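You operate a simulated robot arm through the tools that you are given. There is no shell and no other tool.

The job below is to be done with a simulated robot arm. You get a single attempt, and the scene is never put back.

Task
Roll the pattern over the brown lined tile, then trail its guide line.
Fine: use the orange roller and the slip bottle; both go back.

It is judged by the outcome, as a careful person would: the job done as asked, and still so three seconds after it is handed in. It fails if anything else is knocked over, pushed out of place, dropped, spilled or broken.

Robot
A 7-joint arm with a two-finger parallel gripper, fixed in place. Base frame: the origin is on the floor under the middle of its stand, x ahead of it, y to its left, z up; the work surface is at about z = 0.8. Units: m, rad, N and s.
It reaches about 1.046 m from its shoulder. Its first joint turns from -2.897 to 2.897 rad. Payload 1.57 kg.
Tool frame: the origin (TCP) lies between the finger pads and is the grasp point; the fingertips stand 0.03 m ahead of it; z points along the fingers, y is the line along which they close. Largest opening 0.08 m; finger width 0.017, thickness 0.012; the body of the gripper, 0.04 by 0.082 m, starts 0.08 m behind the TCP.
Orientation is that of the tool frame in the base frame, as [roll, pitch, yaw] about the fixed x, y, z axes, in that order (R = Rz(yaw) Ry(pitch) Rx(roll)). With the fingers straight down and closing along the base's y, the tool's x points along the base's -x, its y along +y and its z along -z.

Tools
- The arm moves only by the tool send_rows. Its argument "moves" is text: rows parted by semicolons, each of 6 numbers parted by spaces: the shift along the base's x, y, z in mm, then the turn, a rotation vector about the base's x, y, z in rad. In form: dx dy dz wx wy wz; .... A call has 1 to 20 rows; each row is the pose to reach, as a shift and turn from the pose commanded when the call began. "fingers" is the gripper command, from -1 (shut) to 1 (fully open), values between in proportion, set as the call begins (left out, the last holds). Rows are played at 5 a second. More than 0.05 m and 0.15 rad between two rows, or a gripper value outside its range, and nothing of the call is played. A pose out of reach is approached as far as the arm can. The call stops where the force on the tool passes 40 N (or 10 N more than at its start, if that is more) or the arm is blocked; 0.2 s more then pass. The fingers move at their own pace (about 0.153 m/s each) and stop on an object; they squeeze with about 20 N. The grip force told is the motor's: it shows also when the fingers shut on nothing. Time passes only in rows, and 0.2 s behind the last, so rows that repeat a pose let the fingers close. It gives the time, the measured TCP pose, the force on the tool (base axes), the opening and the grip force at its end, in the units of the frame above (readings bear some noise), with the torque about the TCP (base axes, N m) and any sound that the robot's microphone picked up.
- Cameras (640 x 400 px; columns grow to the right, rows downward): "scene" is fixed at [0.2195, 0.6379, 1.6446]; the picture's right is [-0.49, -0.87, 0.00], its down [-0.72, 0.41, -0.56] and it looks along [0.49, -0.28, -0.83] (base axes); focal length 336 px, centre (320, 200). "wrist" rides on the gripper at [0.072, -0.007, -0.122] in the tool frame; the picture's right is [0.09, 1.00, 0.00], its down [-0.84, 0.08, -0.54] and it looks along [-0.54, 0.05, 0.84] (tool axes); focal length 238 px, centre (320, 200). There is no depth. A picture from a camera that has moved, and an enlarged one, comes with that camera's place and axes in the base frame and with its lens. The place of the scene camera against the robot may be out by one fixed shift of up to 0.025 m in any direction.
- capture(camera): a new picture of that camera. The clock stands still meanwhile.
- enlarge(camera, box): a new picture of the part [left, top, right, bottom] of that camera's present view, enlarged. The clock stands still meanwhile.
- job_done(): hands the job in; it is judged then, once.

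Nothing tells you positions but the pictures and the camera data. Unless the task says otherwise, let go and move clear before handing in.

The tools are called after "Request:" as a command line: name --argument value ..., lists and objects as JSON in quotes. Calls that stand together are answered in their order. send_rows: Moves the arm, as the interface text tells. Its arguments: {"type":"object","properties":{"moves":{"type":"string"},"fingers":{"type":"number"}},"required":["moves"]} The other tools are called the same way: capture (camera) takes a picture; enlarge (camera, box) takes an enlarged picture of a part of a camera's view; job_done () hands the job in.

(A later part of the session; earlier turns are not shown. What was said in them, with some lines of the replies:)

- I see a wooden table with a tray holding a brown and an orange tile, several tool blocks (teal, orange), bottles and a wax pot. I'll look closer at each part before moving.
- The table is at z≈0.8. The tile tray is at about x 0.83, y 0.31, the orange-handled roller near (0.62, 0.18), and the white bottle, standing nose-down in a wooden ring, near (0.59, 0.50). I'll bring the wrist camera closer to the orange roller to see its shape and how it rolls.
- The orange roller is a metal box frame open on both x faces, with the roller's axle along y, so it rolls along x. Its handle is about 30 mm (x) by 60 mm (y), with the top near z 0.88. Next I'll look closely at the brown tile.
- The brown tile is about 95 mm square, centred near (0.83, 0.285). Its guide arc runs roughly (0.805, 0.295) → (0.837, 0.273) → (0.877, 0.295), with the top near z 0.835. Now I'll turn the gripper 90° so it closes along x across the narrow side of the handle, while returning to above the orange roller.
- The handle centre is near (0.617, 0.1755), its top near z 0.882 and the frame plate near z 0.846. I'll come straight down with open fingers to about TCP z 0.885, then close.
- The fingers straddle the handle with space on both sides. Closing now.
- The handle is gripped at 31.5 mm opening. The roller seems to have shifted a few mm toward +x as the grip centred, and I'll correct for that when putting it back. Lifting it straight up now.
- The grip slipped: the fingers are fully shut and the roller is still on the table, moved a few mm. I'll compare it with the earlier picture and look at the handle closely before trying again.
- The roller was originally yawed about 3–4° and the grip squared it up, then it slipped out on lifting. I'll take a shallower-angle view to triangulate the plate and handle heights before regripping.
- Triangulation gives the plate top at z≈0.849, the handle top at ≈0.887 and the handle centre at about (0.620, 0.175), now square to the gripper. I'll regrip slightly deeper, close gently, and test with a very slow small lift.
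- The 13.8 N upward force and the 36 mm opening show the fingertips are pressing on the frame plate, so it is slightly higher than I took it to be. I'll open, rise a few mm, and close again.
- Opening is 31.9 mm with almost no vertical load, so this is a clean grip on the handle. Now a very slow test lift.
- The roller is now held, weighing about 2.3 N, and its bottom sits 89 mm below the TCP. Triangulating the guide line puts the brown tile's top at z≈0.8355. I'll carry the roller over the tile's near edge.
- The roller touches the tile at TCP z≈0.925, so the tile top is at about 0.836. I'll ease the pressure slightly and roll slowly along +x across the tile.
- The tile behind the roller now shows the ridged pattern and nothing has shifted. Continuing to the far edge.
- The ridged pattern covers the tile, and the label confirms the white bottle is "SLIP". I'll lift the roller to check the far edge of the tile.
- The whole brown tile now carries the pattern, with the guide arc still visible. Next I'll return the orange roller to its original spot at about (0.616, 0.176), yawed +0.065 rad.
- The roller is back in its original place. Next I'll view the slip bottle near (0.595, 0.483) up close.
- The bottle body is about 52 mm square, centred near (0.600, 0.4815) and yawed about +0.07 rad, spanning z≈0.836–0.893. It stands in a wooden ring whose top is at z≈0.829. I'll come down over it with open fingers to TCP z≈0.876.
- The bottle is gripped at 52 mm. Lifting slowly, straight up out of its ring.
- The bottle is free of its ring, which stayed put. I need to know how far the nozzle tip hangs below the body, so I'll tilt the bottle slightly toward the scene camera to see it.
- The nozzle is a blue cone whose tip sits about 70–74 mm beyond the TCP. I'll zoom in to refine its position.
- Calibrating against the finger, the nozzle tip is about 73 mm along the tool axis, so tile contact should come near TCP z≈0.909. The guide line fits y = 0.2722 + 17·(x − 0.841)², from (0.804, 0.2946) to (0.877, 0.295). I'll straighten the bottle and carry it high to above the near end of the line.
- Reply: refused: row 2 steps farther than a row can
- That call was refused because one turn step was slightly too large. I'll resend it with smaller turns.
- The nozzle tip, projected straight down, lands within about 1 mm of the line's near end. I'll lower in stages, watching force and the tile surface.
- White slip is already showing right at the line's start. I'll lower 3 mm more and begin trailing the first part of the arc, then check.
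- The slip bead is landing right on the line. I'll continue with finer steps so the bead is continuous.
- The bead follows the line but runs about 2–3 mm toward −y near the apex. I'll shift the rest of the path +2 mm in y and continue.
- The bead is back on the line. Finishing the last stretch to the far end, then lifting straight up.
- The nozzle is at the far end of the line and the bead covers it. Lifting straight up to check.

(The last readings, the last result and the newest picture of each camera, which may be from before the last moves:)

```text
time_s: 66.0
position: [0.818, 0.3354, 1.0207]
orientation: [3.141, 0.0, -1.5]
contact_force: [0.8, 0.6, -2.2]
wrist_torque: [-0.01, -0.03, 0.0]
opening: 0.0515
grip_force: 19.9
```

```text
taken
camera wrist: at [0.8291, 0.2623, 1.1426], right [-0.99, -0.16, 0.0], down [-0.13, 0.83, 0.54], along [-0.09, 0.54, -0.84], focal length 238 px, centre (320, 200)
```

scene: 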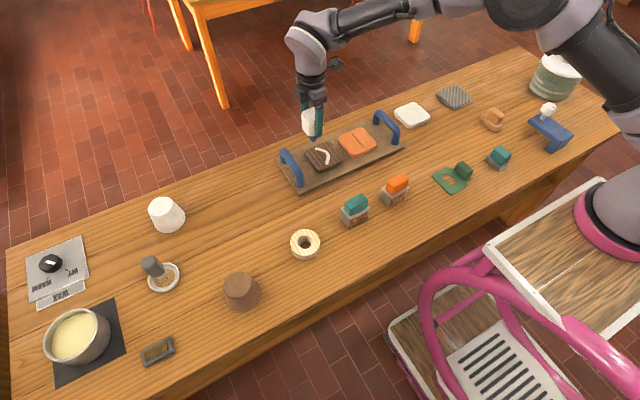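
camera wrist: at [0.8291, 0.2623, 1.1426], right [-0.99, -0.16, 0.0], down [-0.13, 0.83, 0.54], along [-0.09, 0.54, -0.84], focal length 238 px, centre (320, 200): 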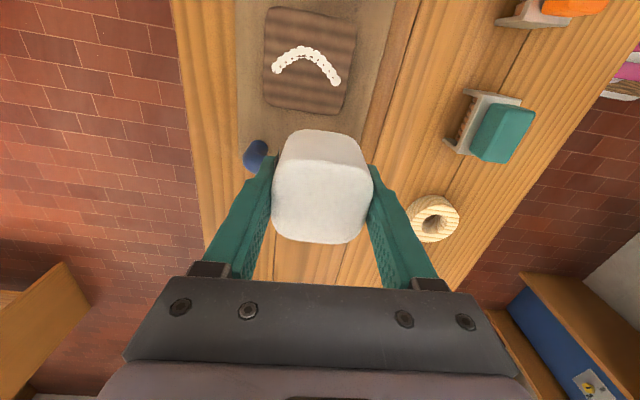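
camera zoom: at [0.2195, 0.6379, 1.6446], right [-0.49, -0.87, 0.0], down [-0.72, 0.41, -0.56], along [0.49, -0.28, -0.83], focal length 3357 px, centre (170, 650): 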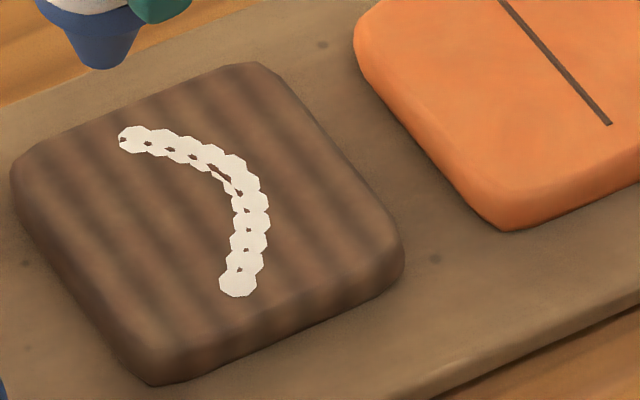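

The white slip bead covers the whole guide line, with no drips elsewhere. Now I'll return the bottle above its wooden ring.

Request:
send_rows --moves "-20 14 0 0 0 0; -48 32 0 0 0 0; -76 51 0 0 0 0; -104 69 0 0 0 0; -132 88 0 0 0 0; -160 107 0 0 0 0; -185 124 0 0 0 0; -205 137 0 0 0 0; -217.9 145.2 0 0 0 0; -217.9 145.2 -25 0 0 0; -217.9 145.2 -50 0 0 0; -217.9 145.2 -70 0 0 0; -217.9 145.2 -70 0 0 0"

Request:
capture --camera "wrist"

Request:
enlarge --camera "scene" --box '[250, 160, 370, 265]'

```text
time_s: 68.8
position: [0.5988, 0.4815, 0.9498]
orientation: [-3.14, -0.001, -1.501]
contact_force: [0.2, -0.4, -1.0]
wrist_torque: [0.01, 0.02, 0.0]
opening: 0.0517
grip_force: 20.0
```

```text
taken
camera wrist: at [0.6102, 0.4103, 1.0707], right [-0.99, -0.16, 0.0], down [-0.14, 0.83, 0.54], along [-0.09, 0.53, -0.84], focal length 238 px, centre (320, 200)
```

wrist: 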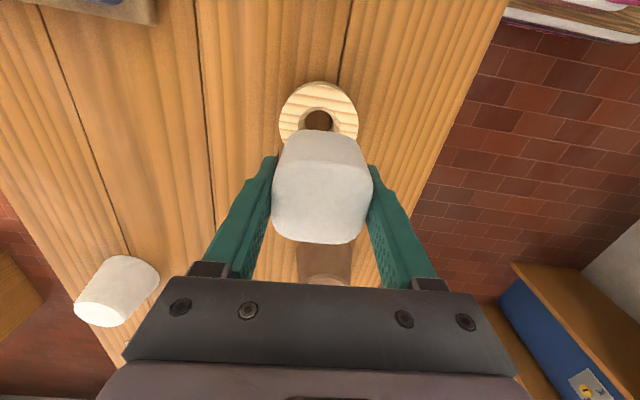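

```text
3.81 times, centred on (310, 212) of scene
camera zoom: at [0.2195, 0.6379, 1.6446], right [-0.49, -0.87, 0.0], down [-0.72, 0.41, -0.56], along [0.49, -0.28, -0.83], focal length 1279 px, centre (358, 152)
```

zoom: 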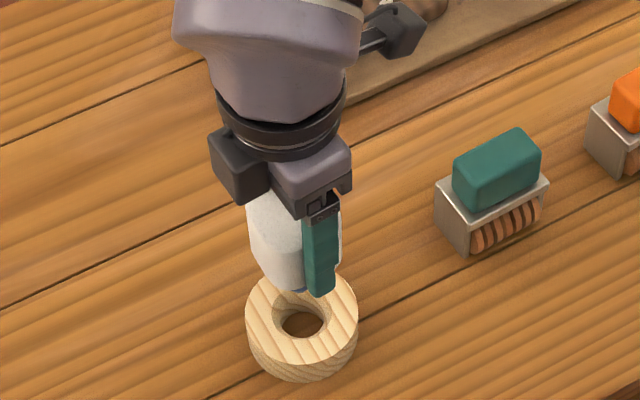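

Aligned as before over the unmoved ring. Lowering slowly into it.

Request:
send_rows --moves "0 0 -10 0 0 0; 0 0 -20 0 0 0; 0 0 -30 0 0 0; 0 0 -38 0 0 0; 0 0 -45 0 0 0; 0 0 -52 0 0 0; 0 0 -58 0 0 0; 0 0 -63 0 0 0; 0 0 -67 0 0 0; 0 0 -67 0 0 0"

Request:
enlarge --camera "scene" --box '[260, 180, 360, 265]'

```text
time_s: 71.0
position: [0.5983, 0.4805, 0.8818]
orientation: [-3.142, 0.001, -1.502]
contact_force: [-0.3, 0.7, -1.9]
wrist_torque: [-0.01, -0.02, -0.02]
opening: 0.0517
grip_force: 20.4
```

```text
4.71 times, centred on (310, 222) of scene
camera zoom: at [0.2195, 0.6379, 1.6446], right [-0.49, -0.87, 0.0], down [-0.72, 0.41, -0.56], along [0.49, -0.28, -0.83], focal length 1580 px, centre (367, 94)
```

zoom: 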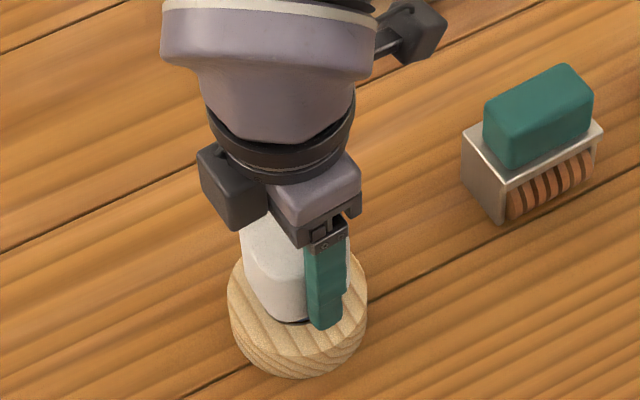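

Request:
send_rows --moves "0 0 -1.5 0 0 0; 0 0 -3 0 0 0; 0 0 -4.5 0 0 0; 0 0 -5.5 0 0 0; 0 0 -5.5 0 0 0"

```text
time_s: 72.2
position: [0.6011, 0.4808, 0.8771]
orientation: [-3.14, 0.002, -1.502]
contact_force: [2.5, -0.6, 5.3]
wrist_torque: [0.01, -0.08, -0.03]
opening: 0.0515
grip_force: 20.5
```

The upward force shows the bottle is seated. Releasing and backing straight up.

Request:
send_rows --moves "0 0 0 0 0 0; 0 0 0 0 0 0; 0 0 0 0 0 0" --fingers 0.7

Request:
enlarge --camera "scene" --box '[260, 180, 360, 265]'

Request:
capture --camera "wrist"

```text
time_s: 73.0
position: [0.5994, 0.4816, 0.8768]
orientation: [-3.141, -0.002, -1.5]
contact_force: [-0.4, 0.1, 0.3]
wrist_torque: [0.02, 0.02, 0.01]
opening: 0.0681
grip_force: 0.0
```

```text
4.71 times, centred on (310, 222) of scene
camera zoom: at [0.2195, 0.6379, 1.6446], right [-0.49, -0.87, 0.0], down [-0.72, 0.41, -0.56], along [0.49, -0.28, -0.83], focal length 1580 px, centre (367, 94)
```

zoom: 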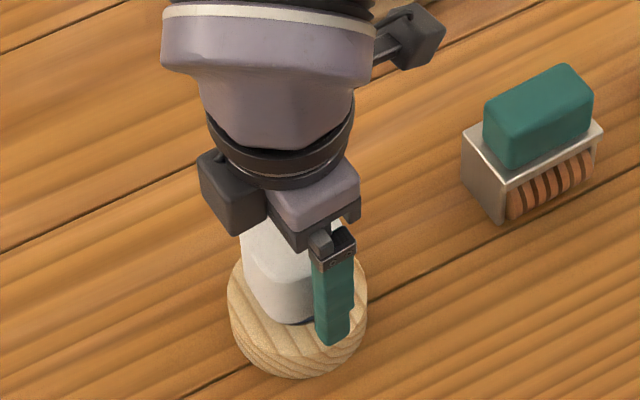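

```text
taken
camera wrist: at [0.6108, 0.4095, 0.9984], right [-0.99, -0.16, 0.0], down [-0.14, 0.83, 0.54], along [-0.09, 0.53, -0.84], focal length 238 px, centre (320, 200)
```

wrist: 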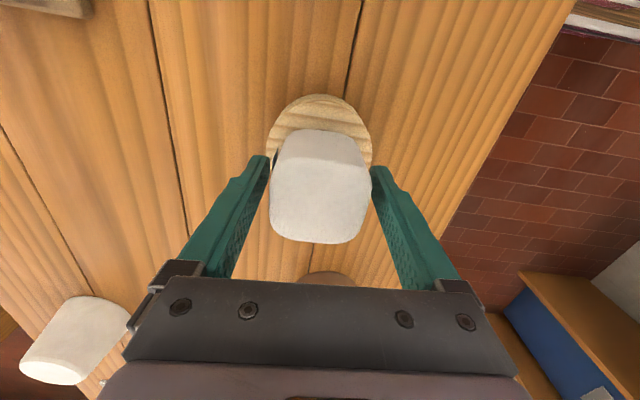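

Request:
send_rows --moves "0 0 0 0 0 0; 0 0 0 0 0 0; 0 0 8 0 0 0; 0 0 20 0 0 0; 0 0 40 0 0 0; 0 0 70 0 0 0; 0 0 110 0 0 0; 0 0 150 0 0 0; 0 0 150 0 0 0" --fingers 1

Request:
capture --camera "scene"

Request:
enlarge --camera "scene" --box '[270, 205, 340, 265]'

Request:
capture --camera "wrist"

```text
time_s: 75.0
position: [0.5998, 0.4827, 1.0254]
orientation: [3.142, -0.001, -1.502]
contact_force: [-0.2, -0.2, 0.1]
wrist_torque: [0.01, -0.03, -0.02]
opening: 0.0798
grip_force: 0.1
```

```text
taken
```

scene: 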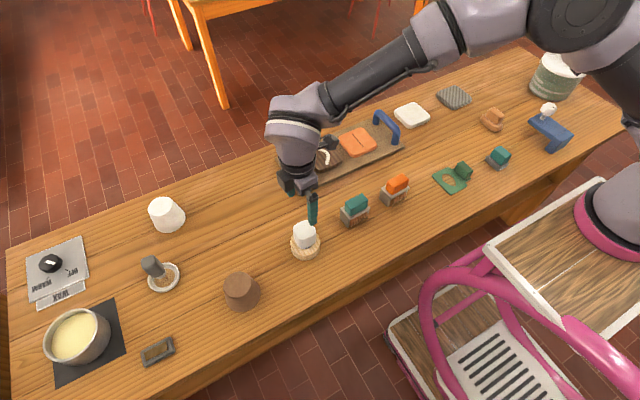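

```text
6.67 times, centred on (305, 235) of scene
camera zoom: at [0.2195, 0.6379, 1.6446], right [-0.49, -0.87, 0.0], down [-0.72, 0.41, -0.56], along [0.49, -0.28, -0.83], focal length 2238 px, centre (420, -33)
```

zoom: 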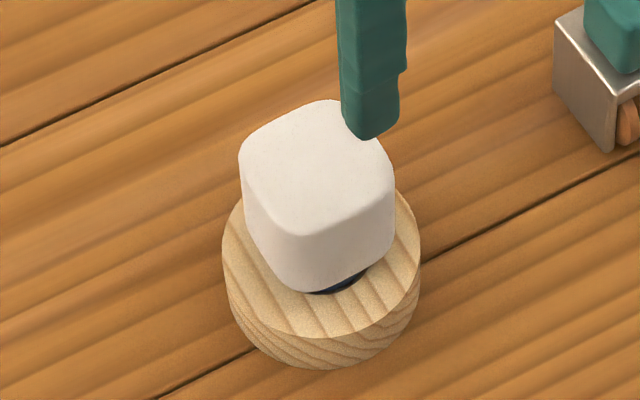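

```text
taken
camera wrist: at [0.611, 0.4104, 1.1481], right [-0.99, -0.16, 0.0], down [-0.14, 0.83, 0.54], along [-0.09, 0.53, -0.84], focal length 238 px, centre (320, 200)
```

wrist: 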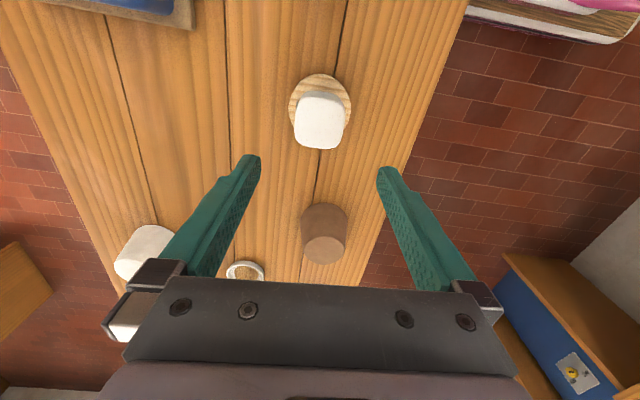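

The bottle is back exactly as it stood. I'll move the arm clear and do a final check of the table.

Request:
send_rows --moves "0 0 40 0 0 0; -10 -20 80 0 0 0; -30 -50 120 0 0 0; -50 -85 140 0 0 0; -70 -120 140 0 0 0; -90 -150 140 0 0 0; -100 -180 140 0 0 0; -100 -180 140 0 0 0"

Request:
capture --camera "scene"

Request:
enlarge --camera "scene" --box '[270, 100, 430, 200]'

Request:
enlarge --camera "scene" --box '[280, 160, 440, 260]'

```text
refused: row 3 steps farther than a row can; nothing moved
```

```text
taken
```

scene: 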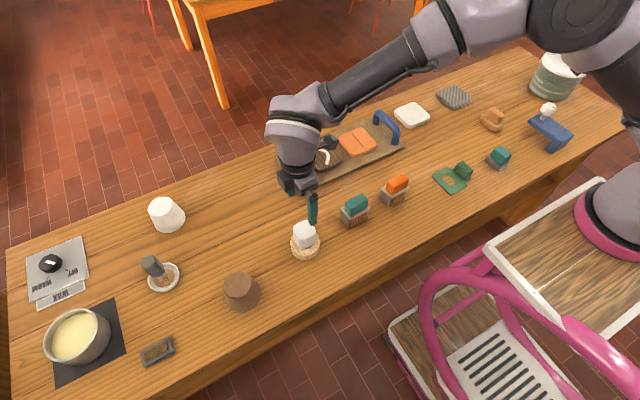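

```text
4.00 times, centred on (350, 150) of scene
camera zoom: at [0.2195, 0.6379, 1.6446], right [-0.49, -0.87, 0.0], down [-0.72, 0.41, -0.56], along [0.49, -0.28, -0.83], focal length 1343 px, centre (200, 400)
```

zoom: 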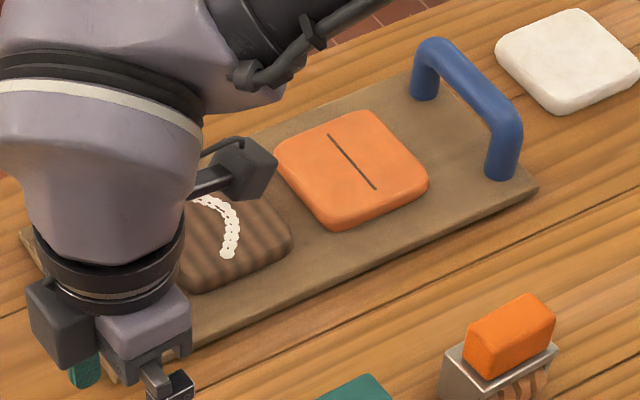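

```text
4.00 times, centred on (360, 210) of scene
camera zoom: at [0.2195, 0.6379, 1.6446], right [-0.49, -0.87, 0.0], down [-0.72, 0.41, -0.56], along [0.49, -0.28, -0.83], focal length 1343 px, centre (160, 160)
```

zoom: 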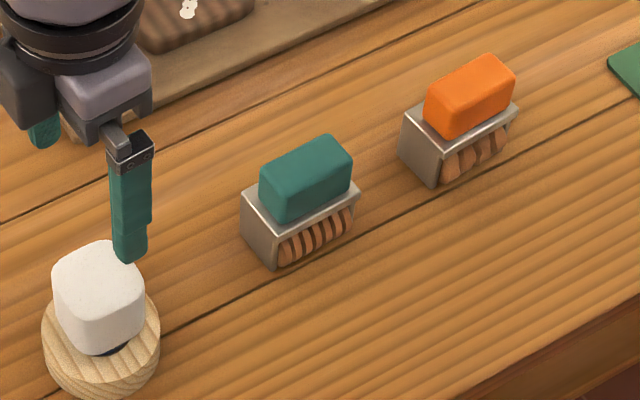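

That move was refused for step size. Both tools match their original places in the picture, so I'll back the arm away with smaller steps.

Request:
send_rows --moves "0 0 40 0 0 0; -5 -10 80 0 0 0; -15 -30 115 0 0 0; -30 -60 140 0 0 0; -48 -92 145 0 0 0; -66 -124 145 0 0 0; -84 -156 145 0 0 0; -100 -185 145 0 0 0; -100 -185 145 0 0 0"

Request:
capture --camera "scene"

Request:
enlarge --camera "scene" --box '[270, 100, 430, 200]'

```text
time_s: 77.0
position: [0.4992, 0.2955, 1.1723]
orientation: [3.141, -0.001, -1.504]
contact_force: [-1.1, -0.7, 0.2]
wrist_torque: [0.0, 0.02, -0.04]
opening: 0.0801
grip_force: 0.0
```

```text
taken
```

scene: 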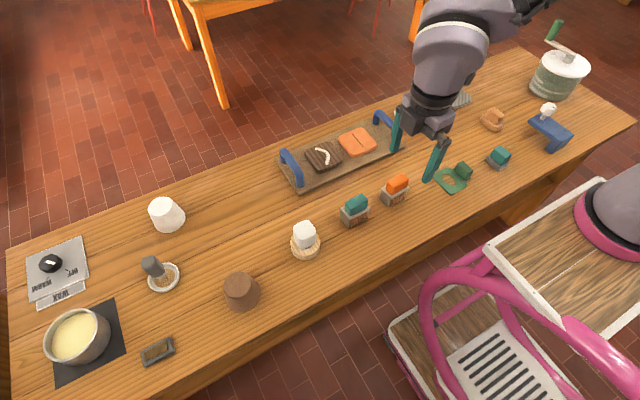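

```text
4.00 times, centred on (350, 150) of scene
camera zoom: at [0.2195, 0.6379, 1.6446], right [-0.49, -0.87, 0.0], down [-0.72, 0.41, -0.56], along [0.49, -0.28, -0.83], focal length 1343 px, centre (200, 400)
```

zoom: 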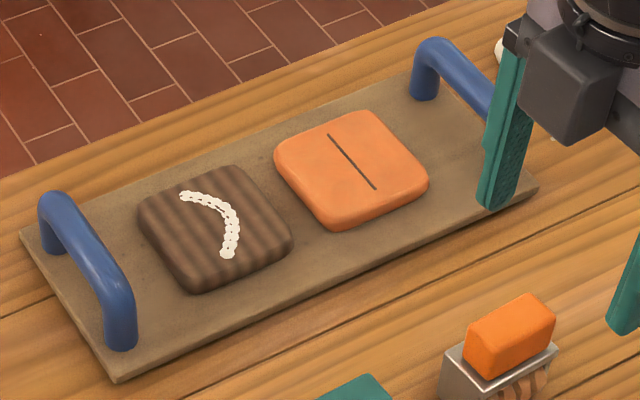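

The brown tile carries the rolled pattern, with the slip bead along its guide line. The roller and bottle are back in place, nothing else has moved and the arm is clear, so I'm handing in.

Request:
job_done

```text
The job is handed in.
```

The job is done and handed in. The brown tile has the orange roller's ridged pattern across its whole surface, and white slip is trailed along its guide line from end to end.

- **Tools:** the orange roller and the slip bottle are back where they started. In the last pictures they match their original places to within a few millimetres.
- **Roller grip:** my first grip slipped when I lifted, which turned the roller slightly and moved it a few millimetres on the table. It didn't fall, and I corrected its position when I put it back.
- **Slip line:** near the middle of the curve the slip runs about 2–3 mm to one side, and a few small spots of the guide line still show through it. I corrected the rest of the path, and the slip follows the line throughout.
- **Everything else:** nothing else was moved, knocked over or spilled that I could see. The gripper is open and the arm is clear of the table.
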